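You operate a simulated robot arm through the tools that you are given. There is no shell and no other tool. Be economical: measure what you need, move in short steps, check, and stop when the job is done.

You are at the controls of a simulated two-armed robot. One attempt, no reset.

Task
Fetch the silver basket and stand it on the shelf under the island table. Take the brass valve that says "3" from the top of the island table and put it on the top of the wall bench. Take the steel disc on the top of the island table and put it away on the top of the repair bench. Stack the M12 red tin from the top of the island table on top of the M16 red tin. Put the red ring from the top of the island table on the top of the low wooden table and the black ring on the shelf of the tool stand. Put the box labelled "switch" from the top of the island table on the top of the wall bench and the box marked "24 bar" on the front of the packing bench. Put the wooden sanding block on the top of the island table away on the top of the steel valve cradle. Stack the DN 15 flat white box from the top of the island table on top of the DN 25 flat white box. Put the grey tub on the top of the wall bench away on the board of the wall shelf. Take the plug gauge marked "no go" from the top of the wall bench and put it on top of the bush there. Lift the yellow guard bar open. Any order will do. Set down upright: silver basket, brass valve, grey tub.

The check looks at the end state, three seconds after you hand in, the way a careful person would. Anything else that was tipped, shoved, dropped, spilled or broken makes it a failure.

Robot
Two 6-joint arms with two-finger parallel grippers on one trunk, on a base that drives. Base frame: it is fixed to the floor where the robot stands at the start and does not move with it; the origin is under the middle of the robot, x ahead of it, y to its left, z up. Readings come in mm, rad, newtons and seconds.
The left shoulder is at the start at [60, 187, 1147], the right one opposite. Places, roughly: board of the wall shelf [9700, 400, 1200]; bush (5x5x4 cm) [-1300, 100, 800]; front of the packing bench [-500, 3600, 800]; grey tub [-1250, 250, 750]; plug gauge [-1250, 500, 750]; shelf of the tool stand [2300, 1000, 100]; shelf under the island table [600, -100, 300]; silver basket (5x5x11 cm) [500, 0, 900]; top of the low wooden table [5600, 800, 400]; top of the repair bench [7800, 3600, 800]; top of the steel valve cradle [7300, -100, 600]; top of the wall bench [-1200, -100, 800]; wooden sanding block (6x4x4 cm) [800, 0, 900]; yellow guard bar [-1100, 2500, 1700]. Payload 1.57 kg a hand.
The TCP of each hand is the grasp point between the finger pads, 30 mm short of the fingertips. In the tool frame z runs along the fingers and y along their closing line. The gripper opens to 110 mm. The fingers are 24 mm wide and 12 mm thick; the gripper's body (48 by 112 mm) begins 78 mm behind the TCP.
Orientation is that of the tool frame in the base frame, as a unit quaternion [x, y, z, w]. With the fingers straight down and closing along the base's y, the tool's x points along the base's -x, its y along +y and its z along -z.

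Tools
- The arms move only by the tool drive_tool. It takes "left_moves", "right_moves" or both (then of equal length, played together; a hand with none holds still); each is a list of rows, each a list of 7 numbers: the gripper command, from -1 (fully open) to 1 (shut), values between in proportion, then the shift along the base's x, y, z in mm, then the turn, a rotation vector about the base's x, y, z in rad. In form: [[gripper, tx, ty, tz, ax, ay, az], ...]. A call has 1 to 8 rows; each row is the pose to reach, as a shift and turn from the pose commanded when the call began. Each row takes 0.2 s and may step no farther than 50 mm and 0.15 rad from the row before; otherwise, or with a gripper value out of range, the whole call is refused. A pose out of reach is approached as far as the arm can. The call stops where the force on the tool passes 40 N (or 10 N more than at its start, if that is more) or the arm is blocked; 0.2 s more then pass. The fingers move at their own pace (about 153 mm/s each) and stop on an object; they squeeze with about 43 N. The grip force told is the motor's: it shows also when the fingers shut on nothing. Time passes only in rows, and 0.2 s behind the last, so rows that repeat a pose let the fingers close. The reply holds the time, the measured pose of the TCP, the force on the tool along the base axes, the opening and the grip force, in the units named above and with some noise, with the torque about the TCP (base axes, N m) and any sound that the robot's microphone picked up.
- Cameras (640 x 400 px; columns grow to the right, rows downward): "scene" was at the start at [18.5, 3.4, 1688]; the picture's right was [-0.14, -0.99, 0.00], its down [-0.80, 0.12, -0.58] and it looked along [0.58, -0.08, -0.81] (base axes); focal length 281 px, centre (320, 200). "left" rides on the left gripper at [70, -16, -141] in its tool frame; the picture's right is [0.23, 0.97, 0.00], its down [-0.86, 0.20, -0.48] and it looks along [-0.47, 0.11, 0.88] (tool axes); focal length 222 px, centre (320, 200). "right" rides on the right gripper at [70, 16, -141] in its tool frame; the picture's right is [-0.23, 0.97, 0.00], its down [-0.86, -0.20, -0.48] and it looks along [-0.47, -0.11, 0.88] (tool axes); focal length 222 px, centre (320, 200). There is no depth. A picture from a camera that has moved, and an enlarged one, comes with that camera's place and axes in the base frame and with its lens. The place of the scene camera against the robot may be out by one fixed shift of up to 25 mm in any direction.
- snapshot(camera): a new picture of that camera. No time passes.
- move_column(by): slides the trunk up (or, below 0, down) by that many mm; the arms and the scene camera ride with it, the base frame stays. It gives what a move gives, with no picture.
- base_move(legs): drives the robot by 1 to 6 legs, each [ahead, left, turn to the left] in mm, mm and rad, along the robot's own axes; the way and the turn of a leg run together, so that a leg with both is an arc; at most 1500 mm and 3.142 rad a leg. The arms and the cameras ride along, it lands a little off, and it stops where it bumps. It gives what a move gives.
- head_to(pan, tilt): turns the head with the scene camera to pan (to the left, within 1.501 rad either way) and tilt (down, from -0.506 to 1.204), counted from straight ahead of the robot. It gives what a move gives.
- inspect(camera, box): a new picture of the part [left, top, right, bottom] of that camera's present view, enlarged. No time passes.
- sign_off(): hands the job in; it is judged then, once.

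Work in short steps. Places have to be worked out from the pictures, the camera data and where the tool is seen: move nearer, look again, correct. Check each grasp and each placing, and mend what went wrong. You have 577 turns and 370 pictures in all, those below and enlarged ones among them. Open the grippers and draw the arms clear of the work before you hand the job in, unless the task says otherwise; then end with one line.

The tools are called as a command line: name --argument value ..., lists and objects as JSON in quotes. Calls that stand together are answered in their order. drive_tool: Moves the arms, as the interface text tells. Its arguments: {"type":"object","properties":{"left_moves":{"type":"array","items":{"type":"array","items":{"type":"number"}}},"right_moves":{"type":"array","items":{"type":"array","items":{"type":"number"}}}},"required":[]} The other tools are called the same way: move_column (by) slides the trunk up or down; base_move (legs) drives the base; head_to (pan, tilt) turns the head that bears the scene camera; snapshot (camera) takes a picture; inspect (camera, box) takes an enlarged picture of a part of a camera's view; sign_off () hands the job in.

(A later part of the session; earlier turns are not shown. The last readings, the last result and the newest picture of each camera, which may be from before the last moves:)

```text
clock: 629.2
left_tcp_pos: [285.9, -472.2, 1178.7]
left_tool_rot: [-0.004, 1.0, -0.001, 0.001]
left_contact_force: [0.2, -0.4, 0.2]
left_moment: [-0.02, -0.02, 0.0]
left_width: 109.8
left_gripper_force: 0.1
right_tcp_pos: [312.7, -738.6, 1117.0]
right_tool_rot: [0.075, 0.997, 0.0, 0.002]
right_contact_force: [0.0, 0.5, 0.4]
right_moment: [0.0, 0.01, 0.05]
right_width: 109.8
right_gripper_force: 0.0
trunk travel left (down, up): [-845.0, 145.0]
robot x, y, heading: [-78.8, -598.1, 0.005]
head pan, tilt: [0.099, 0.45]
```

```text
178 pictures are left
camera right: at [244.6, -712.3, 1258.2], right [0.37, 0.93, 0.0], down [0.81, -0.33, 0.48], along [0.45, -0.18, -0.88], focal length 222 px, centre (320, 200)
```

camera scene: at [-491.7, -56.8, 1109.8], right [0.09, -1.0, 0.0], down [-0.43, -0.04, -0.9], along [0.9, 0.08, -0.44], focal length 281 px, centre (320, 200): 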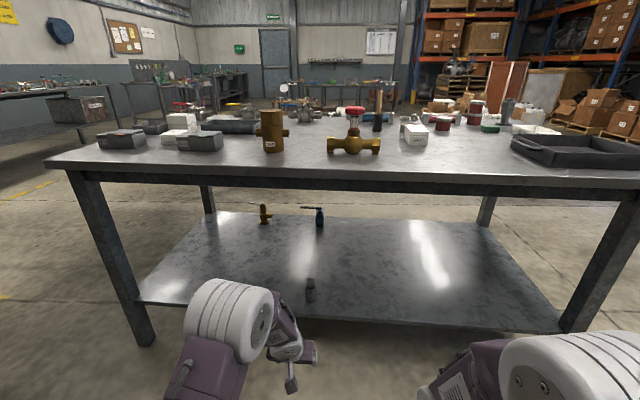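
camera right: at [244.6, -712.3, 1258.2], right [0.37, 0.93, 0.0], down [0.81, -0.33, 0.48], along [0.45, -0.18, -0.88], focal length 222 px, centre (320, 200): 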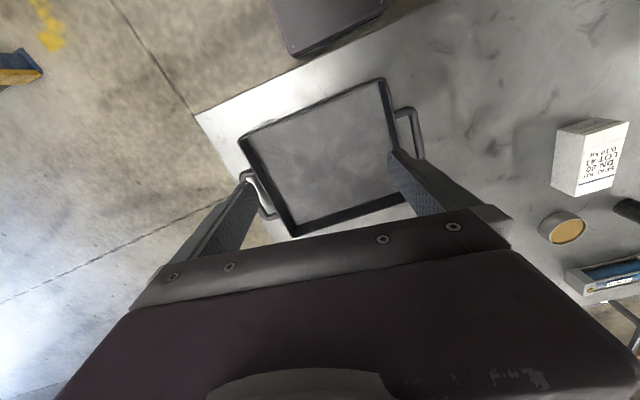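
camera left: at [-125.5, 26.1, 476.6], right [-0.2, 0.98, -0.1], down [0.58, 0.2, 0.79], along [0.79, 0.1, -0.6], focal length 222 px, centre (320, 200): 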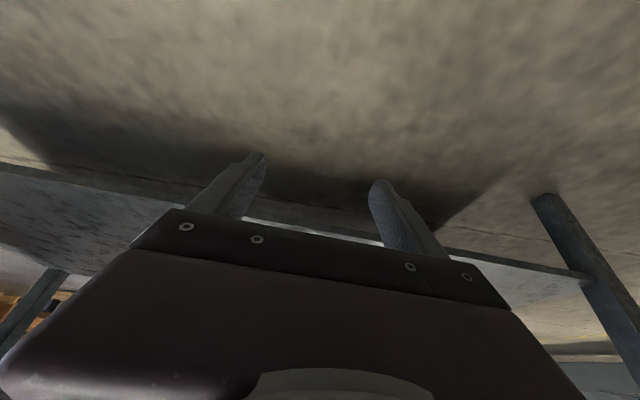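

Advance, fix the yaw, extend and tilt the right hand toward the white box.

base_move --legs '[[95, 0, 0]]'

drive_tool --right_moves '[[-1, 30, -10, 0, 0, 0, 0.08], [-1, 60, -20, 0, 0, 0, 0.15], [-1, 90, -30, -10, 0, -0.1, 0.15], [-1, 120, -40, -20, 0, -0.2, 0.15], [-1, 140, -45, -40, 0, -0.3, 0.15]]'

snapshot --camera "right"

```text
clock: 630.3
left_tcp_pos: [378.3, -469.6, 1179.4]
left_tool_rot: [-0.005, 1.0, -0.001, 0.003]
left_contact_force: [-1.5, 0.5, 0.3]
left_moment: [0.02, -0.05, 0.03]
left_width: 109.8
left_gripper_force: 0.1
right_tcp_pos: [405.8, -737.2, 1119.3]
right_tool_rot: [0.074, 0.997, 0.001, 0.004]
right_contact_force: [-0.9, -0.1, 0.3]
right_moment: [0.0, -0.06, -0.03]
right_width: 109.9
right_gripper_force: 0.0
trunk travel left (down, up): [-845.0, 145.0]
robot x, y, heading: [15.0, -596.3, 0.008]
head pan, tilt: [0.099, 0.45]
```

```text
clock: 631.5
left_tcp_pos: [381.3, -470.9, 1178.1]
left_tool_rot: [-0.004, 1.0, -0.001, 0.002]
left_contact_force: [-0.1, -0.1, 0.5]
left_moment: [0.01, 0.01, -0.01]
left_width: 110.0
left_gripper_force: 0.1
right_tcp_pos: [547.4, -782.1, 1074.6]
right_tool_rot: [-0.001, 0.989, 0.01, 0.151]
right_contact_force: [0.1, 0.3, 0.0]
right_moment: [0.02, 0.02, 0.01]
right_width: 110.0
right_gripper_force: 0.1
trunk travel left (down, up): [-845.0, 145.0]
robot x, y, heading: [15.8, -597.6, 0.007]
head pan, tilt: [0.099, 0.45]
```

```text
177 pictures are left
camera right: at [437.7, -769.0, 1189.8], right [0.21, 0.97, 0.09], down [0.67, -0.21, 0.71], along [0.71, -0.09, -0.7], focal length 222 px, centre (320, 200)
```

right: 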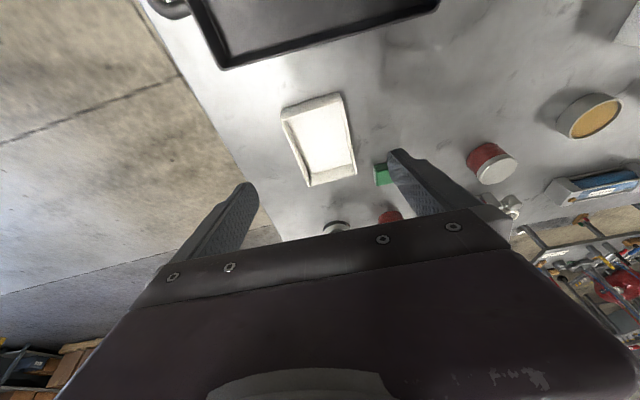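

Box spans x 557–702, y −820…−735 → centre (631,−778). Descend along the tilted axis halfway and check.

drive_tool --right_moves '[[-1, 27, 4, 0, 0, 0, 0], [-1, 41, 4, -45, 0, 0, 0], [-1, 55, 4, -90, 0, 0, 0], [-1, 64, 4, -120, 0, 0, 0]]'

snapshot --camera "right"

```text
clock: 632.5
left_tcp_pos: [382.8, -470.1, 1178.5]
left_tool_rot: [-0.004, 1.0, -0.001, 0.001]
left_contact_force: [0.0, -0.5, 0.2]
left_moment: [0.02, -0.03, -0.04]
left_width: 110.1
left_gripper_force: 0.0
right_tcp_pos: [613.2, -778.1, 955.3]
right_tool_rot: [-0.001, 0.989, 0.011, 0.15]
right_contact_force: [0.5, 0.5, 0.6]
right_moment: [0.0, 0.01, 0.0]
right_width: 110.1
right_gripper_force: 0.1
trunk travel left (down, up): [-845.0, 145.0]
robot x, y, heading: [17.3, -594.5, 0.011]
head pan, tilt: [0.099, 0.45]
```

```text
176 pictures are left
camera right: at [503.2, -764.4, 1068.9], right [0.21, 0.97, 0.09], down [0.67, -0.21, 0.71], along [0.71, -0.09, -0.7], focal length 222 px, centre (320, 200)
```

right: 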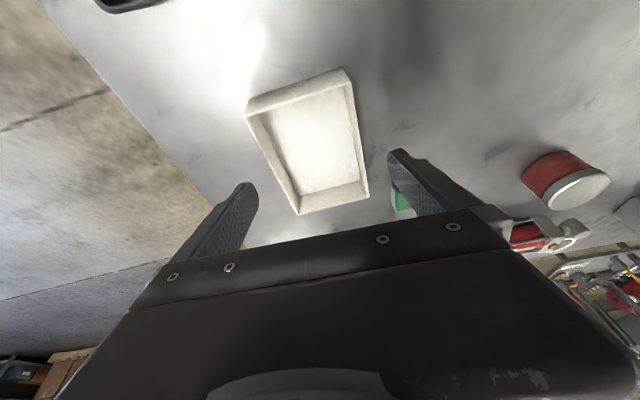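

Aligned; add 0.05 yaw and go down to grip height.

drive_tool --right_moves '[[-1, 10, 0, -32, 0, 0, 0.05], [-1, 20, 0, -60, 0, 0, 0.05], [-1, 22, 0, -68, 0, 0, 0.05]]'

snapshot --camera "right"

```text
clock: 633.3
left_tcp_pos: [380.6, -470.8, 1178.8]
left_tool_rot: [-0.005, 1.0, 0.0, 0.001]
left_contact_force: [-0.4, 0.1, -0.1]
left_moment: [0.0, -0.01, -0.01]
left_width: 109.8
left_gripper_force: 0.1
right_tcp_pos: [634.4, -778.9, 887.4]
right_tool_rot: [-0.027, 0.988, 0.015, 0.15]
right_contact_force: [0.1, 0.0, 0.1]
right_moment: [0.01, -0.04, 0.01]
right_width: 110.0
right_gripper_force: 0.1
trunk travel left (down, up): [-845.0, 145.0]
robot x, y, heading: [16.4, -590.9, 0.012]
head pan, tilt: [0.099, 0.45]
```

```text
175 pictures are left
camera right: at [524.0, -770.9, 1002.9], right [0.16, 0.98, 0.09], down [0.68, -0.18, 0.71], along [0.71, -0.05, -0.7], focal length 222 px, centre (320, 200)
```

right: 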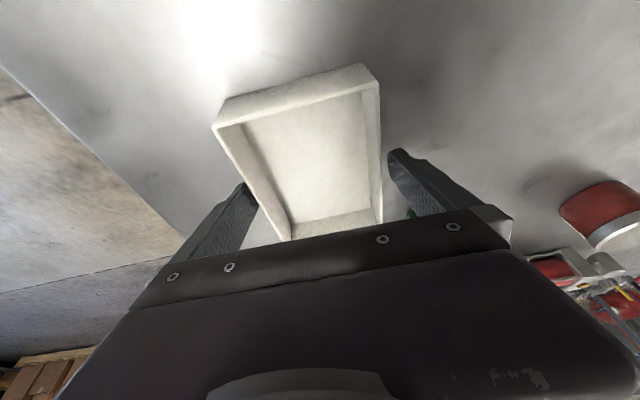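

Fingers straddle the box. Close and lift along the axis.

drive_tool --right_moves '[[0, 0, 0, 0, 0, 0, 0], [1, 0, 0, 0, 0, 0, 0], [1, 0, 0, 0, 0, 0, 0], [1, -5, 0, 30, 0, 0, 0], [1, -18, 0, 70, 0, 0, 0], [1, -32, 0, 112, 0, 0, 0], [1, -46, 0, 155, 0, 0, 0]]'

snapshot --camera "right"

```text
clock: 634.9
left_tcp_pos: [381.2, -471.2, 1179.6]
left_tool_rot: [-0.005, 1.0, -0.002, 0.001]
left_contact_force: [-0.8, 0.2, 0.2]
left_moment: [-0.02, -0.01, -0.01]
left_width: 110.2
left_gripper_force: 0.1
right_tcp_pos: [588.5, -778.5, 1043.8]
right_tool_rot: [-0.025, 0.988, 0.015, 0.152]
right_contact_force: [-0.2, 0.3, -1.4]
right_moment: [-0.04, 0.0, 0.04]
right_width: 91.1
right_gripper_force: 43.4
trunk travel left (down, up): [-845.0, 145.0]
robot x, y, heading: [16.7, -597.4, 0.007]
head pan, tilt: [0.099, 0.45]
```

```text
174 pictures are left
camera right: at [476.9, -771.2, 1157.5], right [0.16, 0.98, 0.09], down [0.68, -0.18, 0.71], along [0.71, -0.05, -0.7], focal length 222 px, centre (320, 200)
```

right: 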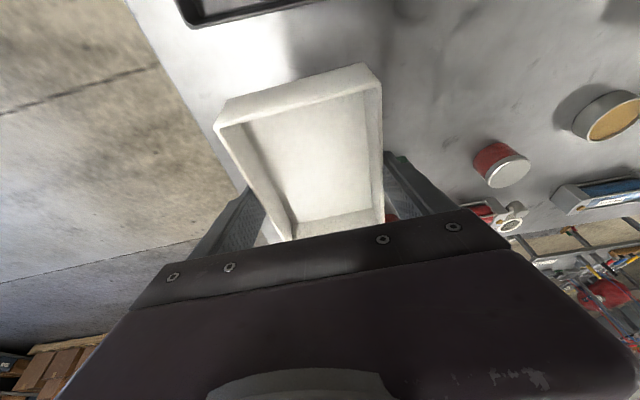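

Box held level. Back off, turn and drive north to the packing bench.

drive_tool --right_moves '[[1, -30, 0, 30, 0, 0, 0], [1, -60, 0, 55, 0, 0, 0]]'

base_move --legs '[[-420, 0, 0], [0, 0, 1.57], [1500, 0, 0], [1200, 0, 0]]'

head_to --pan 0.3 --tilt 0.35

snapshot --camera "scene"

```text
clock: 635.5
left_tcp_pos: [380.1, -470.1, 1179.4]
left_tool_rot: [-0.005, 1.0, -0.002, 0.002]
left_contact_force: [-0.7, 0.2, -0.2]
left_moment: [-0.01, -0.04, 0.02]
left_width: 109.6
left_gripper_force: 0.1
right_tcp_pos: [525.1, -779.2, 1101.4]
right_tool_rot: [-0.025, 0.988, 0.015, 0.151]
right_contact_force: [-0.9, 0.7, -0.5]
right_moment: [0.01, -0.02, -0.05]
right_width: 90.9
right_gripper_force: 43.3
trunk travel left (down, up): [-845.0, 145.0]
robot x, y, heading: [15.1, -597.6, 0.008]
head pan, tilt: [0.099, 0.45]
```

```text
clock: 654.5
left_tcp_pos: [-557.4, 2434.0, 1178.3]
left_tool_rot: [0.711, -0.704, 0.001, -0.001]
left_contact_force: [0.3, -1.0, 1.3]
left_moment: [-0.01, -0.01, 0.03]
left_width: 110.1
left_gripper_force: 0.1
right_tcp_pos: [-248.1, 2581.1, 1100.0]
right_tool_rot: [0.716, -0.681, -0.117, -0.097]
right_contact_force: [0.3, 1.0, 0.1]
right_moment: [0.03, -0.01, 0.01]
right_width: 90.8
right_gripper_force: 42.9
trunk travel left (down, up): [-845.0, 145.0]
robot x, y, heading: [-433.0, 2068.7, 1.58]
head pan, tilt: [0.099, 0.45]
```

```text
clock: 655.3
left_tcp_pos: [-557.0, 2435.7, 1178.1]
left_tool_rot: [0.71, -0.704, 0.0, -0.002]
left_contact_force: [-0.2, 0.1, -0.2]
left_moment: [0.01, 0.0, -0.02]
left_width: 110.1
left_gripper_force: 0.1
right_tcp_pos: [-248.7, 2579.8, 1098.8]
right_tool_rot: [0.717, -0.681, -0.116, -0.095]
right_contact_force: [-0.6, -0.3, -0.1]
right_moment: [-0.02, 0.02, 0.03]
right_width: 91.2
right_gripper_force: 43.3
trunk travel left (down, up): [-845.0, 145.0]
robot x, y, heading: [-434.8, 2071.7, 1.578]
head pan, tilt: [0.3, 0.351]
```

```text
173 pictures are left
camera scene: at [-453.3, 2111.5, 1809.0], right [0.95, 0.3, 0.0], down [0.1, -0.33, -0.94], along [-0.28, 0.9, -0.34], focal length 281 px, centre (320, 200)
```

scene: 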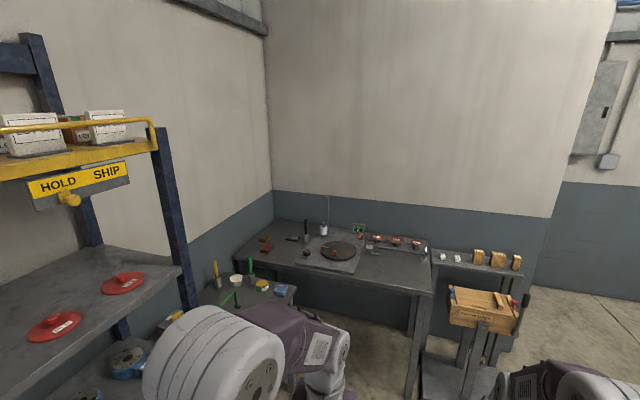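

Zoom at the packing bench and at the guard bar.

inspect --camera "scene" --box '[220, 200, 450, 330]'

inspect --camera "scene" --box '[0, 80, 200, 220]'

```text
2.78 times, centred on (335, 265) of scene
camera zoom: at [-453.3, 2111.5, 1809.0], right [0.95, 0.3, 0.0], down [0.1, -0.33, -0.94], along [-0.28, 0.9, -0.34], focal length 783 px, centre (278, 19)
```

zoom: 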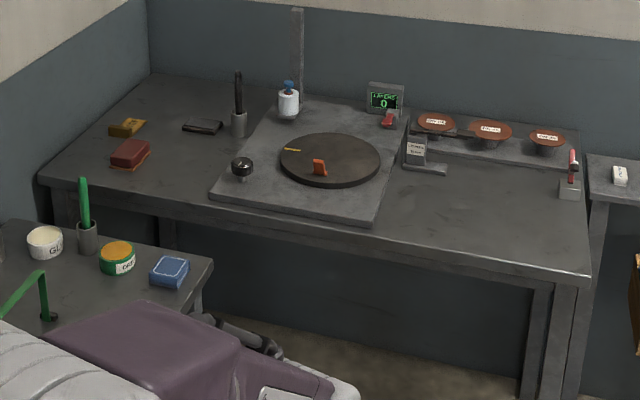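

```text
2.86 times, centred on (100, 150) of scene
camera zoom: at [-453.3, 2111.5, 1809.0], right [0.95, 0.3, 0.0], down [0.1, -0.33, -0.94], along [-0.28, 0.9, -0.34], focal length 804 px, centre (949, 343)
```

zoom: 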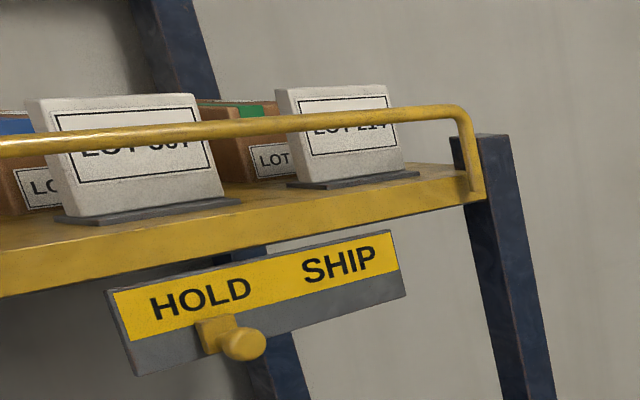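

Free area on the packing bench's front right, target ≈ (−430,3540). Drive there and look.

base_move --legs '[[0, 180, -0.008], [900, 0, 0]]'

snapshot --camera "right"

head_to --pan 0.0 --tilt 0.8

snapshot --camera "scene"

```text
clock: 661.1
left_tcp_pos: [-743.2, 3340.9, 1177.6]
left_tool_rot: [0.711, -0.703, 0.0, -0.001]
left_contact_force: [-0.5, 0.0, 0.0]
left_moment: [0.06, 0.01, 0.03]
left_width: 109.6
left_gripper_force: 0.0
right_tcp_pos: [-433.2, 3487.2, 1098.7]
right_tool_rot: [0.716, -0.681, -0.117, -0.097]
right_contact_force: [-0.7, 0.2, -0.6]
right_moment: [0.01, 0.01, 0.01]
right_width: 90.8
right_gripper_force: 43.1
trunk travel left (down, up): [-845.0, 145.0]
robot x, y, heading: [-618.1, 2976.6, 1.581]
head pan, tilt: [0.3, 0.351]
```

```text
170 pictures are left
camera right: at [-443.0, 3379.2, 1214.0], right [-0.98, 0.16, 0.09], down [0.18, 0.68, 0.71], along [0.05, 0.71, -0.7], focal length 222 px, centre (320, 200)
```

right: 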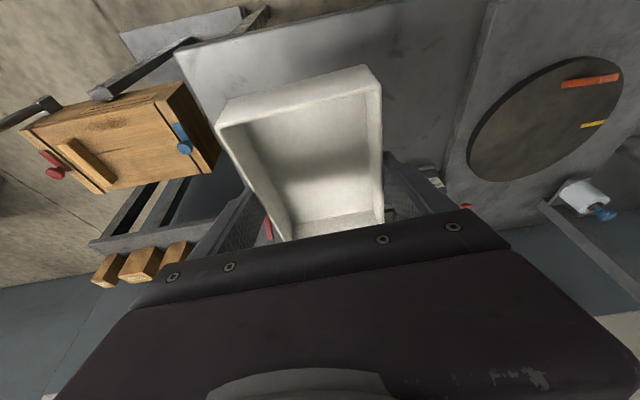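

```text
clock: 662.0
left_tcp_pos: [-743.7, 3342.2, 1177.3]
left_tool_rot: [0.71, -0.704, 0.0, 0.0]
left_contact_force: [-0.6, 0.1, -1.0]
left_moment: [-0.04, 0.03, -0.01]
left_width: 109.7
left_gripper_force: 0.0
right_tcp_pos: [-435.4, 3489.1, 1098.3]
right_tool_rot: [0.717, -0.68, -0.118, -0.096]
right_contact_force: [0.1, -0.1, -0.8]
right_moment: [0.02, -0.02, 0.04]
right_width: 90.6
right_gripper_force: 42.7
trunk travel left (down, up): [-845.0, 145.0]
robot x, y, heading: [-613.7, 2978.7, 1.578]
head pan, tilt: [0.0, 0.799]
```

```text
169 pictures are left
camera scene: at [-611.1, 3011.0, 1769.4], right [1.0, 0.01, 0.0], down [0.01, -0.72, -0.7], along [-0.01, 0.7, -0.72], focal length 281 px, centre (320, 200)
```

scene: 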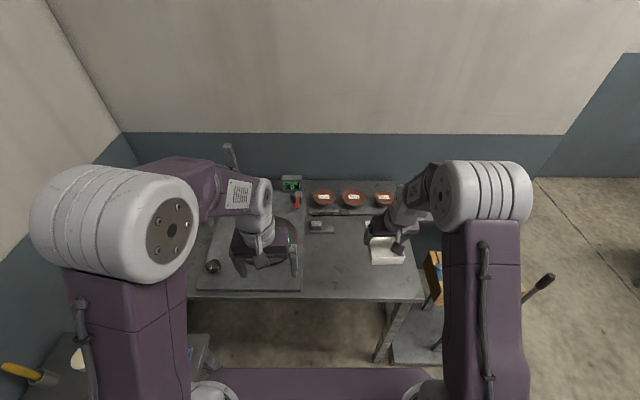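

Bench front edge y≈3430, right edge x≈−265. Move +45 and lower toward the top (z≈850).

drive_tool --right_moves '[[1, 0, 30, -30, 0, 0, 0], [1, 0, 45, -70, 0, 0, 0], [1, 0, 45, -115, 0, 0, 0], [1, 0, 45, -155, 0, 0, 0]]'

snapshot --camera "right"

inspect --camera "scene" --box '[290, 180, 460, 310]'

```text
clock: 663.0
left_tcp_pos: [-742.1, 3343.7, 1177.8]
left_tool_rot: [0.71, -0.704, 0.0, -0.001]
left_contact_force: [-0.3, 0.4, 0.2]
left_moment: [-0.02, -0.02, 0.0]
left_width: 109.8
left_gripper_force: 0.0
right_tcp_pos: [-434.2, 3536.4, 941.9]
right_tool_rot: [0.717, -0.681, -0.117, -0.096]
right_contact_force: [0.3, 0.5, -1.3]
right_moment: [-0.02, -0.05, -0.02]
right_width: 91.0
right_gripper_force: 43.1
trunk travel left (down, up): [-845.0, 145.0]
robot x, y, heading: [-614.5, 2976.9, 1.575]
head pan, tilt: [0.0, 0.799]
```

```text
168 pictures are left
camera right: at [-442.4, 3427.6, 1056.7], right [-0.98, 0.16, 0.09], down [0.18, 0.68, 0.71], along [0.05, 0.71, -0.7], focal length 222 px, centre (320, 200)
```

right: 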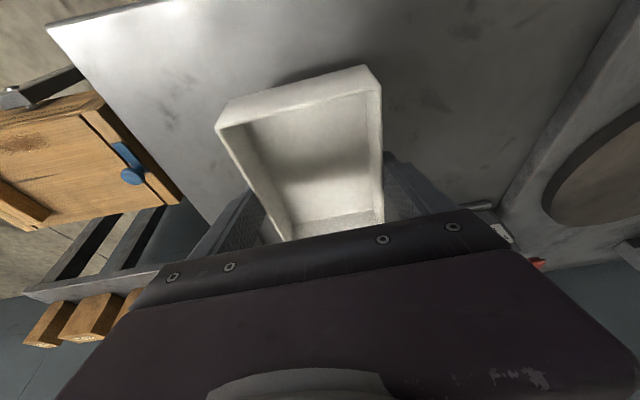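

```text
3.08 times, centred on (375, 245) of scene
camera zoom: at [-610.6, 3012.3, 1769.4], right [1.0, 0.01, 0.0], down [0.01, -0.72, -0.7], along [-0.01, 0.7, -0.72], focal length 866 px, centre (151, 62)
```

zoom: 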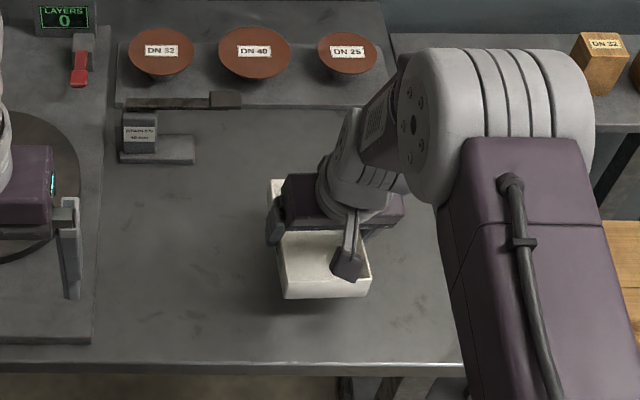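

Clear. Lower slowly until contact.

drive_tool --right_moves '[[1, 0, 0, -25, 0, 0, 0], [1, 0, 0, -40, 0, 0, 0], [1, 0, 0, -47, 0, 0, 0], [1, 0, 0, -54, 0, 0, 0], [1, 0, 0, -61, 0, 0, 0], [1, 0, 0, -68, 0, 0, 0], [1, 0, 0, -75, 0, 0, 0], [1, 0, 0, -82, 0, 0, 0]]'

```text
clock: 664.4
left_tcp_pos: [-743.3, 3337.6, 1179.4]
left_tool_rot: [0.709, -0.705, 0.0, -0.003]
left_contact_force: [-0.6, 0.2, -0.4]
left_moment: [-0.03, -0.03, 0.0]
left_width: 109.9
left_gripper_force: 0.0
right_tcp_pos: [-433.5, 3538.8, 885.4]
right_tool_rot: [0.716, -0.68, -0.123, -0.103]
right_contact_force: [-1.7, -11.8, 33.5]
right_moment: [-0.75, -0.93, -0.36]
right_width: 90.9
right_gripper_force: 42.8
trunk travel left (down, up): [-845.0, 145.0]
robot x, y, heading: [-619.6, 2980.6, 1.575]
head pan, tilt: [0.0, 0.799]
stopped in row 6 (right hand): the force on the tool passed its limit (the readings are from after the stop); the commanded pose is now the measured one
```

Contact at 885 (bench 850). Release and withdraw along the axis.

drive_tool --right_moves '[[1, 0, 0, 1.5, 0, 0, 0], [-0.8, 0, 0, 2, 0, 0, 0], [-1, 0, 0, 2, 0, 0, 0], [-1, 0, 0, 3, 0, 0, 0], [-1, 0, -8, 30, 0, 0, 0], [-1, 0, -22, 72, 0, 0, 0], [-1, 0, -36, 115, 0, 0, 0], [-1, 0, -50, 160, 0, 0, 0]]'

snapshot --camera "right"

```text
clock: 666.2
left_tcp_pos: [-742.8, 3340.5, 1178.6]
left_tool_rot: [0.71, -0.704, 0.0, -0.003]
left_contact_force: [0.7, -1.2, -0.5]
left_moment: [0.04, 0.01, 0.02]
left_width: 110.1
left_gripper_force: 0.1
right_tcp_pos: [-434.9, 3488.4, 1043.4]
right_tool_rot: [0.716, -0.68, -0.122, -0.102]
right_contact_force: [-0.3, -0.2, 0.4]
right_moment: [-0.02, 0.0, -0.01]
right_width: 110.0
right_gripper_force: 0.0
trunk travel left (down, up): [-845.0, 145.0]
robot x, y, heading: [-614.0, 2974.3, 1.585]
head pan, tilt: [0.0, 0.799]
```

```text
166 pictures are left
camera right: at [-444.1, 3376.9, 1155.9], right [-0.98, 0.16, 0.09], down [0.18, 0.67, 0.72], along [0.06, 0.72, -0.69], focal length 222 px, centre (320, 200)
```

right: 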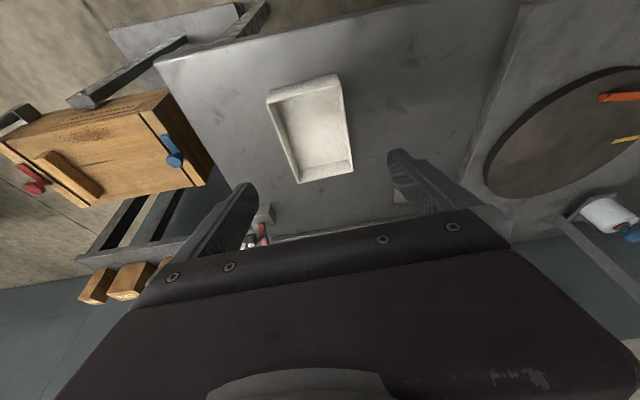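

Box is in place. Now the guard bar: reposition facing the rack, trunk up, and look.

base_move --legs '[[-600, 0, 0], [0, -250, 0], [0, 0, 1.555]]'

move_column --by 145

head_to --pan 0.0 --tilt 0.25

snapshot --camera "scene"

```text
clock: 674.8
left_tcp_pos: [-730.0, 2255.5, 1178.1]
left_tool_rot: [1.0, 0.007, 0.0, -0.001]
left_contact_force: [0.4, 0.2, 0.5]
left_moment: [0.01, 0.03, 0.02]
left_width: 109.9
left_gripper_force: 0.1
right_tcp_pos: [-879.4, 2564.2, 1041.9]
right_tool_rot: [0.987, 0.029, -0.156, 0.014]
right_contact_force: [0.2, 1.3, -0.2]
right_moment: [-0.06, 0.0, -0.01]
right_width: 109.9
right_gripper_force: 0.0
trunk travel left (down, up): [-845.0, 145.0]
robot x, y, heading: [-362.8, 2382.7, -3.128]
head pan, tilt: [0.0, 0.799]
```

```text
clock: 676.5
left_tcp_pos: [-728.6, 2255.7, 1324.2]
left_tool_rot: [1.0, 0.007, -0.001, 0.0]
left_contact_force: [0.2, 0.4, -0.4]
left_moment: [0.01, -0.02, 0.04]
left_width: 109.8
left_gripper_force: 0.0
right_tcp_pos: [-877.8, 2561.4, 1188.2]
right_tool_rot: [0.987, 0.028, -0.158, 0.015]
right_contact_force: [-0.8, -0.8, 0.1]
right_moment: [0.0, 0.0, -0.03]
right_width: 110.1
right_gripper_force: 0.0
trunk travel left (down, up): [-990.0, 0.0]
robot x, y, heading: [-365.4, 2384.3, -3.132]
head pan, tilt: [0.0, 0.799]
```

```text
clock: 677.5
left_tcp_pos: [-730.8, 2256.1, 1322.3]
left_tool_rot: [1.0, 0.007, -0.001, -0.001]
left_contact_force: [0.8, 0.1, -0.4]
left_moment: [0.0, 0.03, 0.03]
left_width: 110.1
left_gripper_force: 0.1
right_tcp_pos: [-879.8, 2561.8, 1186.8]
right_tool_rot: [0.987, 0.028, -0.156, 0.015]
right_contact_force: [0.5, -0.6, 0.7]
right_moment: [-0.01, 0.02, 0.02]
right_width: 109.9
right_gripper_force: 0.1
trunk travel left (down, up): [-990.0, 0.0]
robot x, y, heading: [-364.1, 2382.3, -3.126]
head pan, tilt: [0.0, 0.25]
```

```text
165 pictures are left
camera scene: at [-391.6, 2396.0, 1963.4], right [-0.01, 1.0, 0.0], down [0.25, 0.0, -0.97], along [-0.97, -0.01, -0.25], focal length 281 px, centre (320, 200)
```

scene: 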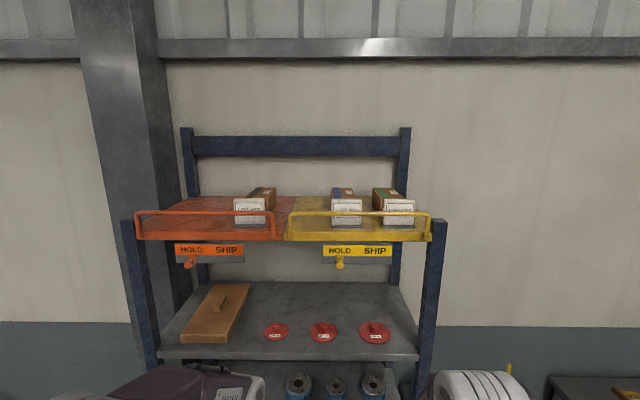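

inspect --camera "scene" --box '[270, 170, 450, 280]'

inspect --camera "scene" --box '[120, 180, 300, 290]'

```text
3.56 times, centred on (360, 225) of scene
camera zoom: at [-391.6, 2396.0, 1963.4], right [-0.01, 1.0, 0.0], down [0.25, 0.0, -0.97], along [-0.97, -0.01, -0.25], focal length 1000 px, centre (178, 111)
```

zoom: 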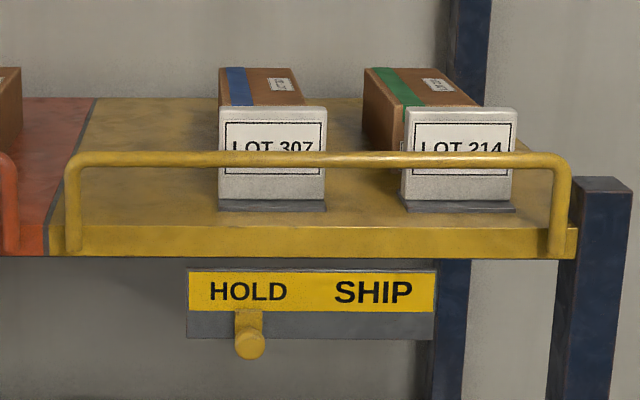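

```text
3.56 times, centred on (210, 235) of scene
camera zoom: at [-391.6, 2396.0, 1963.4], right [-0.01, 1.0, 0.0], down [0.25, 0.0, -0.97], along [-0.97, -0.01, -0.25], focal length 1000 px, centre (711, 76)
```

zoom: 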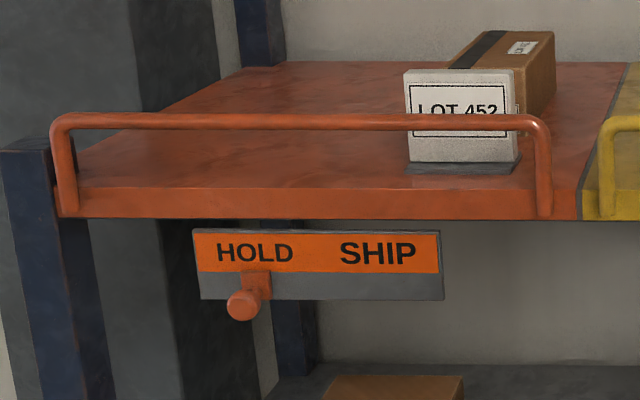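

There is an orange bar and the yellow one (yellow: y 2317–2647, x≈−1034, bar z≈1761, feet ≈1700). I'll raise the right hand while tilting the tool forward/up.

drive_tool --right_moves '[[0.5, 10, 0, 40, 0, 0.1, 0], [0.5, 20, 0, 80, 0, 0.2, 0], [0.5, 30, 0, 120, 0, 0.3, 0], [0.5, 40, 0, 160, 0, 0.4, 0], [0.5, 50, 0, 200, 0, 0.5, 0], [0.5, 60, 0, 240, 0, 0.6, 0], [0.5, 60, 0, 280, 0, 0.7, 0], [0.5, 60, 0, 320, 0, 0.8, 0]]'

snapshot --camera "scene"

```text
clock: 679.3
left_tcp_pos: [-728.7, 2255.6, 1324.5]
left_tool_rot: [1.0, 0.006, -0.001, -0.001]
left_contact_force: [0.4, -0.7, -0.1]
left_moment: [-0.01, -0.01, -0.01]
left_width: 110.0
left_gripper_force: 0.2
right_tcp_pos: [-815.9, 2563.1, 1508.6]
right_tool_rot: [0.848, 0.032, -0.53, 0.004]
right_contact_force: [-0.8, 0.4, 0.0]
right_moment: [0.0, 0.0, 0.01]
right_width: 27.5
right_gripper_force: 0.0
right hand out of reach, approached as far as the arm can: row 2
trunk travel left (down, up): [-990.0, 0.0]
robot x, y, heading: [-362.2, 2383.5, -3.13]
head pan, tilt: [0.0, 0.25]
```

```text
162 pictures are left
camera scene: at [-390.1, 2396.0, 1963.4], right [-0.01, 1.0, 0.0], down [0.25, 0.0, -0.97], along [-0.97, -0.01, -0.25], focal length 281 px, centre (320, 200)
```

scene: 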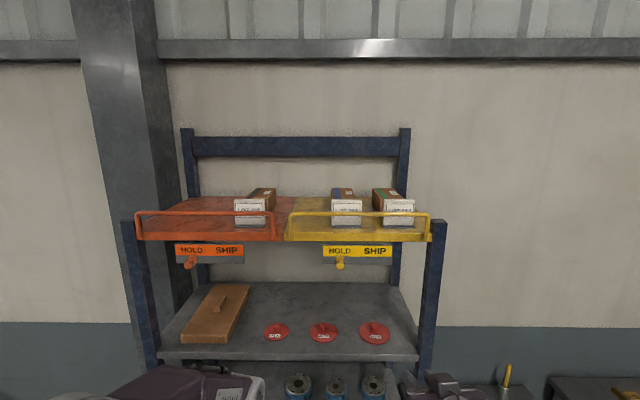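

Works well. Continue up to ~z 1690 with the tool horizontal.

drive_tool --right_moves '[[0.5, 0, -8, 40, 0, 0.1, 0], [0.5, 0, -16, 80, 0, 0.2, 0], [0.5, 0, -24, 115, 0, 0.3, 0], [0.5, 0, -32, 145, 0, 0.4, 0], [0.5, 0, -38, 175, 0, 0.45, 0]]'

snapshot --camera "right"

snapshot --camera "scene"

```text
clock: 680.5
left_tcp_pos: [-730.3, 2254.9, 1323.1]
left_tool_rot: [1.0, 0.007, 0.0, -0.001]
left_contact_force: [-0.4, 0.2, -0.5]
left_moment: [0.0, 0.01, 0.0]
left_width: 110.1
left_gripper_force: 0.0
right_tcp_pos: [-847.1, 2574.0, 1641.2]
right_tool_rot: [0.715, 0.033, -0.698, -0.001]
right_contact_force: [-0.2, 0.0, -0.1]
right_moment: [-0.02, -0.02, 0.01]
right_width: 27.7
right_gripper_force: 0.0
right hand out of reach, approached as far as the arm can: row 1, 2, 3, 4, 5
trunk travel left (down, up): [-990.0, 0.0]
robot x, y, heading: [-363.9, 2385.7, -3.126]
head pan, tilt: [0.0, 0.25]
```

```text
161 pictures are left
camera right: at [-705.1, 2567.8, 1574.4], right [0.04, -0.98, 0.18], down [0.45, 0.18, 0.88], along [-0.89, 0.04, 0.45], focal length 222 px, centre (320, 200)
```

right: 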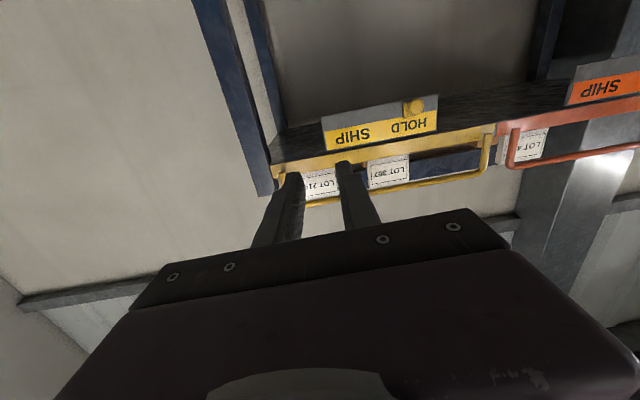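

```text
160 pictures are left
camera scene: at [-391.2, 2395.8, 1963.4], right [-0.01, 1.0, 0.0], down [0.25, 0.0, -0.97], along [-0.97, -0.01, -0.25], focal length 281 px, centre (320, 200)
```

scene: 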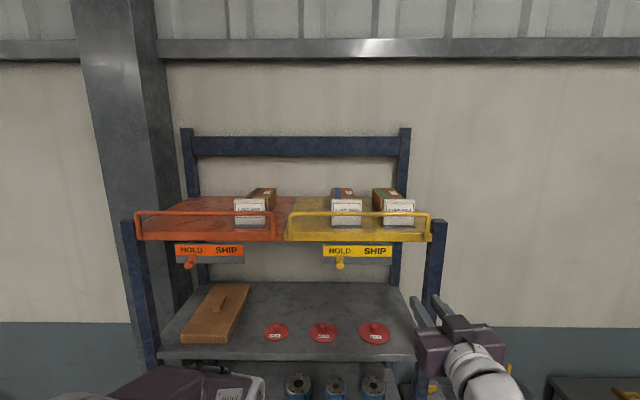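

Tool is horizontal at z 1641 but at its reach limit; bring the hand closer to the body and go higher.

drive_tool --right_moves '[[0.9, 40, 0, 5, 0, 0, 0], [0.9, 80, 0, 20, 0, 0, 0], [0.9, 110, 0, 50, 0, 0, 0], [0.9, 130, 0, 85, 0, 0, 0], [0.9, 140, 0, 120, 0, 0, 0]]'

```text
clock: 681.7
left_tcp_pos: [-728.6, 2256.4, 1322.1]
left_tool_rot: [1.0, 0.007, -0.001, -0.001]
left_contact_force: [0.4, 0.2, -0.3]
left_moment: [0.0, -0.03, 0.0]
left_width: 110.2
left_gripper_force: 0.0
right_tcp_pos: [-845.8, 2622.0, 1667.5]
right_tool_rot: [0.709, 0.031, -0.705, -0.005]
right_contact_force: [-0.4, 0.7, 0.2]
right_moment: [0.01, 0.02, -0.01]
right_width: 5.7
right_gripper_force: 0.1
right hand out of reach, approached as far as the arm can: row 1, 2, 3, 4, 5
trunk travel left (down, up): [-990.0, 0.0]
robot x, y, heading: [-366.2, 2381.0, -3.124]
head pan, tilt: [0.0, 0.25]
```

Extend forward rather than back.

drive_tool --right_moves '[[0.9, -40, -15, 20, 0, 0, 0], [0.9, -75, -30, 45, 0, 0, 0], [0.9, -105, -45, 75, 0, 0, 0], [0.9, -125, -60, 105, 0, 0, 0]]'

```text
clock: 682.7
left_tcp_pos: [-730.4, 2255.1, 1322.9]
left_tool_rot: [1.0, 0.007, -0.001, -0.001]
left_contact_force: [0.8, 0.4, -0.8]
left_moment: [-0.01, 0.02, -0.01]
left_width: 109.9
left_gripper_force: 0.1
right_tcp_pos: [-974.6, 2558.0, 1771.3]
right_tool_rot: [0.709, 0.031, -0.704, -0.004]
right_contact_force: [0.2, -0.4, 0.2]
right_moment: [-0.03, -0.03, -0.01]
right_width: 5.6
right_gripper_force: 0.0
right hand out of reach, approached as far as the arm can: row 4
trunk travel left (down, up): [-990.0, 0.0]
robot x, y, heading: [-366.7, 2377.7, -3.126]
head pan, tilt: [0.0, 0.25]
```

Good: (−975, 2558, 1771) with horizontal tool is reachable. View the bar from the wrist.

snapshot --camera "right"

inspect --camera "scene" --box '[280, 160, 460, 270]'

```text
159 pictures are left
camera right: at [-833.1, 2551.2, 1702.4], right [0.04, -0.98, 0.18], down [0.47, 0.18, 0.87], along [-0.88, 0.05, 0.46], focal length 222 px, centre (320, 200)
```

right: 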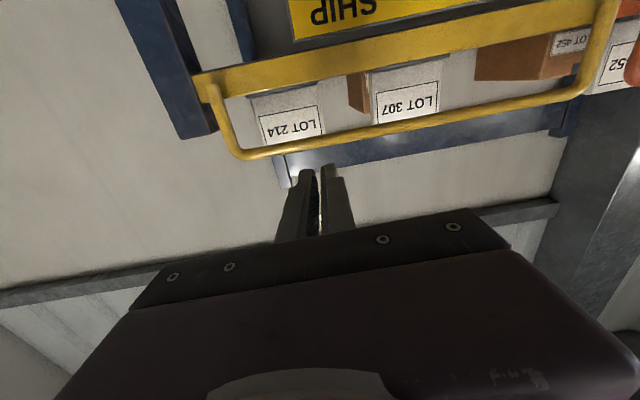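

```text
3.56 times, centred on (370, 215) of scene
camera zoom: at [-392.2, 2394.9, 1963.4], right [-0.01, 1.0, 0.0], down [0.25, 0.0, -0.97], along [-0.97, -0.01, -0.25], focal length 1000 px, centre (142, 147)
```

zoom: 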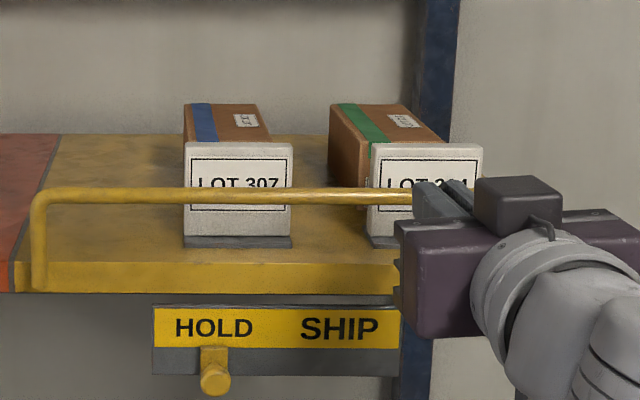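

I'll try lifting from below with closed fingers in the gap between the two signs (y≈2515). Position just in front and slightly below the bar.

drive_tool --right_moves '[[1, 0, -15, -25, 0, 0, 0], [1, 0, -30, -40, 0, 0, 0], [1, 0, -43, -46, 0, 0, 0]]'

snapshot --camera "right"

inspect --camera "scene" --box '[280, 160, 460, 270]'

```text
clock: 683.5
left_tcp_pos: [-729.8, 2255.5, 1323.6]
left_tool_rot: [1.0, 0.007, -0.001, -0.003]
left_contact_force: [0.0, 0.3, 0.5]
left_moment: [-0.02, -0.02, 0.02]
left_width: 109.7
left_gripper_force: 0.1
right_tcp_pos: [-973.8, 2544.1, 1723.1]
right_tool_rot: [0.736, 0.016, -0.677, -0.023]
right_contact_force: [0.0, -0.1, -0.4]
right_moment: [-0.02, 0.04, 0.0]
right_width: 0.0
right_gripper_force: 21.3
right hand out of reach, approached as far as the arm can: row 1, 2, 3
trunk travel left (down, up): [-990.0, 0.0]
robot x, y, heading: [-363.7, 2379.9, -3.134]
head pan, tilt: [0.0, 0.25]
```

```text
157 pictures are left
camera right: at [-828.6, 2529.5, 1664.0], right [-0.03, -0.98, 0.17], down [0.41, 0.15, 0.9], along [-0.91, 0.09, 0.4], focal length 222 px, centre (320, 200)
```

right: 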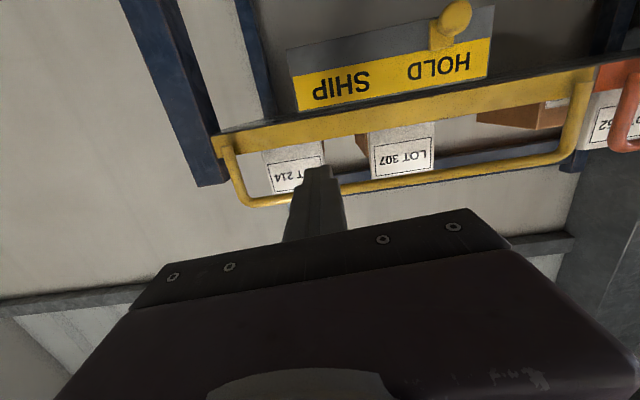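

```text
3.56 times, centred on (370, 215) of scene
camera zoom: at [-392.0, 2395.2, 1963.4], right [-0.01, 1.0, 0.0], down [0.25, 0.0, -0.97], along [-0.97, -0.01, -0.25], focal length 1000 px, centre (142, 147)
```

zoom: 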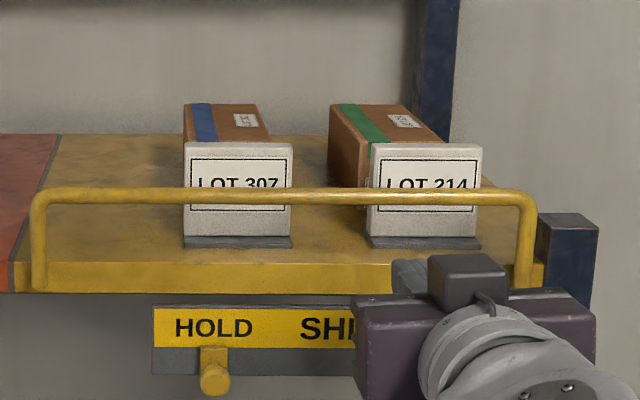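

Use the base: shift left 30 and forward 55 so the fingertips pass under the bar.

base_move --legs '[[0, 30, 0], [50, 0, 0]]'

inspect --camera "scene" --box '[280, 160, 460, 270]'

snapshot --camera "right"

```text
clock: 684.9
left_tcp_pos: [-770.3, 2220.5, 1325.9]
left_tool_rot: [1.0, 0.008, -0.004, -0.002]
left_contact_force: [0.7, -0.2, 0.2]
left_moment: [0.02, 0.05, 0.01]
left_width: 109.9
left_gripper_force: 0.1
right_tcp_pos: [-1011.3, 2507.5, 1728.3]
right_tool_rot: [0.733, 0.018, -0.679, -0.024]
right_contact_force: [0.7, -1.0, 0.1]
right_moment: [0.02, 0.0, -0.04]
right_width: 0.2
right_gripper_force: 21.2
trunk travel left (down, up): [-990.0, 0.0]
robot x, y, heading: [-413.8, 2350.4, -3.13]
head pan, tilt: [0.0, 0.25]
```

```text
3.56 times, centred on (370, 215) of scene
camera zoom: at [-427.7, 2359.2, 1963.7], right [-0.01, 1.0, 0.0], down [0.24, 0.01, -0.97], along [-0.97, -0.01, -0.24], focal length 1000 px, centre (142, 147)
```

zoom: 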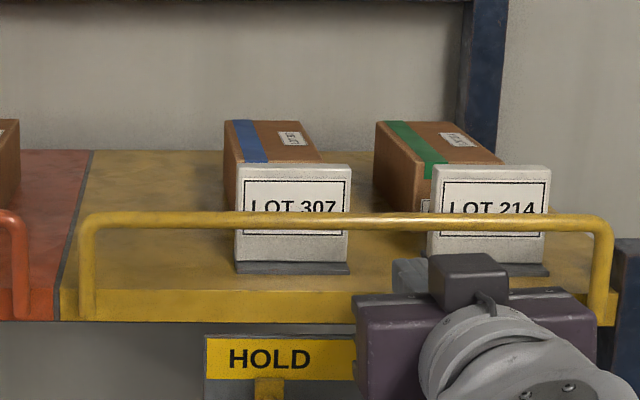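

```text
154 pictures are left
camera right: at [-866.6, 2494.0, 1668.1], right [-0.02, -0.99, 0.17], down [0.41, 0.14, 0.9], along [-0.91, 0.09, 0.4], focal length 222 px, centre (320, 200)
```

right: 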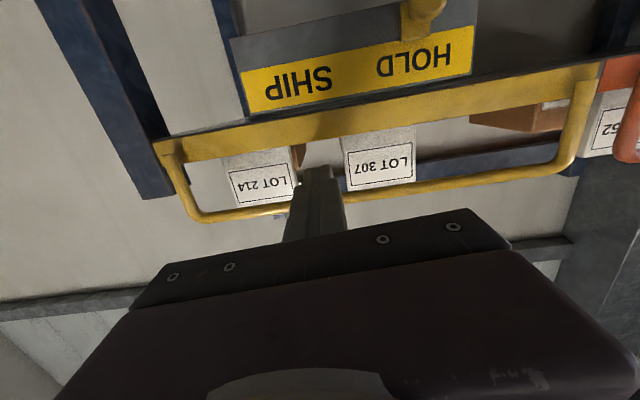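

Advance 20 mm more, then push up in small steps.

base_move --legs '[[20, 0, 0]]'

drive_tool --right_moves '[[1, 0, 0, 6, 0, 0, 0], [1, 0, 0, 12, 0, 0, 0], [1, 0, 0, 18, 0, 0, 0], [1, 0, 0, 24, 0, 0, 0]]'

inspect --camera "scene" --box '[280, 160, 460, 270]'

```text
clock: 685.7
left_tcp_pos: [-792.3, 2223.5, 1325.1]
left_tool_rot: [1.0, 0.008, -0.004, -0.001]
left_contact_force: [1.0, 1.3, -0.7]
left_moment: [0.0, 0.05, 0.02]
left_width: 110.4
left_gripper_force: 0.0
right_tcp_pos: [-1034.7, 2511.7, 1726.1]
right_tool_rot: [0.734, 0.017, -0.678, -0.023]
right_contact_force: [1.1, 0.4, 0.0]
right_moment: [-0.02, -0.05, -0.01]
right_width: 0.0
right_gripper_force: 21.3
trunk travel left (down, up): [-990.0, 0.0]
robot x, y, heading: [-430.0, 2347.8, -3.131]
head pan, tilt: [0.0, 0.25]
```

```text
clock: 686.7
left_tcp_pos: [-799.5, 2222.7, 1323.7]
left_tool_rot: [1.0, 0.007, -0.001, -0.002]
left_contact_force: [-0.7, 0.1, 0.4]
left_moment: [0.0, -0.04, -0.02]
left_width: 110.0
left_gripper_force: 0.1
right_tcp_pos: [-1044.1, 2512.6, 1738.9]
right_tool_rot: [0.742, 0.017, -0.67, -0.022]
right_contact_force: [0.1, -1.6, -5.9]
right_moment: [0.01, -0.04, -0.06]
right_width: 0.0
right_gripper_force: 21.3
trunk travel left (down, up): [-990.0, 0.0]
robot x, y, heading: [-432.4, 2348.6, -3.128]
head pan, tilt: [0.0, 0.25]
stopped in row 4 (right hand): the force on the tool passed its limit (the readings are from after the stop); the commanded pose is now the measured one
```

```text
3.56 times, centred on (370, 215) of scene
camera zoom: at [-461.3, 2363.9, 1963.6], right [-0.01, 1.0, 0.0], down [0.25, 0.0, -0.97], along [-0.97, -0.01, -0.25], focal length 1000 px, centre (142, 147)
```

zoom: 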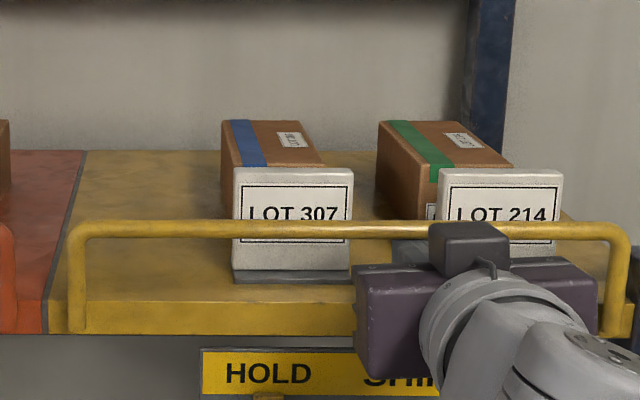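

It resisted. Push again more gently to see whether it moves.

drive_tool --right_moves '[[1, 0, 0, 2, 0, 0, 0], [1, 0, 0, 4, 0, 0, 0], [1, 0, 0, 6, 0, 0, 0], [1, 0, 0, 8, 0, 0, 0]]'

snapshot --camera "right"

```text
clock: 687.5
left_tcp_pos: [-798.5, 2223.6, 1323.7]
left_tool_rot: [1.0, 0.007, -0.001, -0.001]
left_contact_force: [0.1, -0.8, -0.6]
left_moment: [-0.02, -0.03, -0.02]
left_width: 109.9
left_gripper_force: 0.0
right_tcp_pos: [-1045.4, 2512.8, 1737.7]
right_tool_rot: [0.745, 0.016, -0.666, -0.024]
right_contact_force: [3.1, -2.3, -6.0]
right_moment: [0.0, 0.0, -0.02]
right_width: 0.0
right_gripper_force: 21.3
trunk travel left (down, up): [-990.0, 0.0]
robot x, y, heading: [-431.4, 2351.7, -3.128]
head pan, tilt: [0.0, 0.25]
stopped in row 3 (right hand): the force on the tool passed its limit (the readings are from after the stop); the commanded pose is now the measured one
```

```text
152 pictures are left
camera right: at [-898.8, 2497.5, 1683.6], right [-0.03, -0.98, 0.17], down [0.38, 0.15, 0.91], along [-0.92, 0.1, 0.37], focal length 222 px, centre (320, 200)
```

right: 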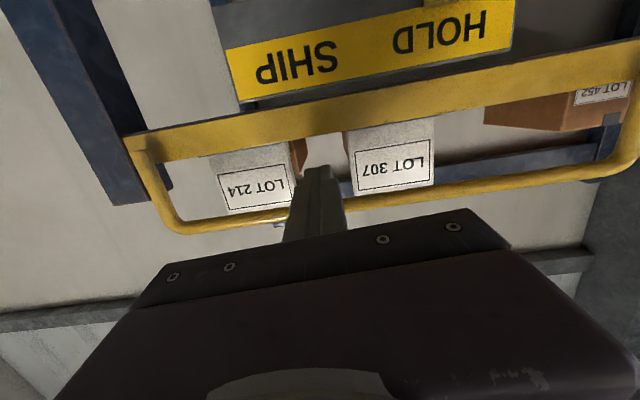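

The bar doesn't yield vertically. I'll back off, roll the gripper 90° so it can clamp the bar and feel which way it swings.

base_move --legs '[[-70, 0, 0]]'

drive_tool --right_moves '[[0, 0, 0, 0, 0.14, 0, 0], [0, 0, 0, 0, 0.28, 0, 0], [0, 0, 0, 0, 0.42, 0, 0], [0, 0, 0, 0, 0.56, 0, 0], [0, 0, 0, 0, 0.7, 0, 0], [0, 0, 0, 0, 0.84, 0, 0], [0, 0, 0, 0, 0.98, 0, 0], [0, 0, 0, 0, 1.12, 0, 0]]'

snapshot --camera "right"

```text
clock: 688.5
left_tcp_pos: [-744.1, 2223.7, 1318.4]
left_tool_rot: [1.0, 0.008, 0.004, -0.001]
left_contact_force: [-1.6, 1.2, -1.3]
left_moment: [-0.01, -0.17, -0.01]
left_width: 110.1
left_gripper_force: 0.1
right_tcp_pos: [-994.2, 2513.0, 1731.4]
right_tool_rot: [0.749, 0.016, -0.662, -0.023]
right_contact_force: [-1.6, 0.2, -0.8]
right_moment: [0.01, 0.01, 0.0]
right_width: 0.0
right_gripper_force: 21.0
trunk travel left (down, up): [-990.0, 0.0]
robot x, y, heading: [-369.7, 2350.9, -3.128]
head pan, tilt: [0.0, 0.25]
```

```text
clock: 690.3
left_tcp_pos: [-727.6, 2224.5, 1323.5]
left_tool_rot: [1.0, 0.008, -0.002, 0.0]
left_contact_force: [0.1, 0.4, 0.1]
left_moment: [0.0, 0.02, 0.0]
left_width: 110.0
left_gripper_force: 0.0
right_tcp_pos: [-974.8, 2513.4, 1737.6]
right_tool_rot: [0.618, 0.368, -0.556, -0.417]
right_contact_force: [-0.5, -0.5, -0.5]
right_moment: [0.02, -0.03, -0.04]
right_width: 54.9
right_gripper_force: 0.1
trunk travel left (down, up): [-990.0, 0.0]
robot x, y, heading: [-366.8, 2354.7, -3.127]
head pan, tilt: [0.0, 0.25]
```

```text
151 pictures are left
camera right: at [-827.8, 2556.8, 1701.0], right [-0.03, -0.58, -0.81], down [0.38, -0.76, 0.53], along [-0.92, -0.29, 0.25], focal length 222 px, centre (320, 200)
```

right: 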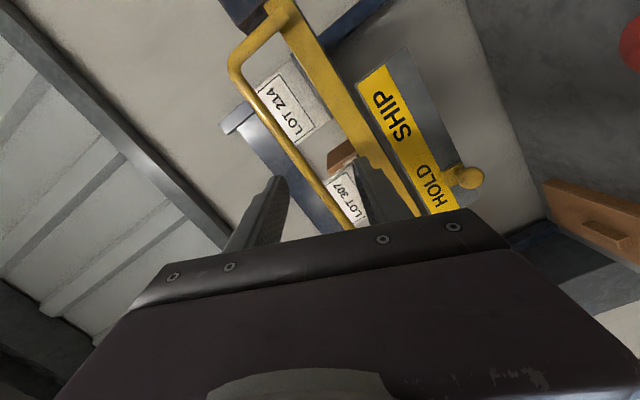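

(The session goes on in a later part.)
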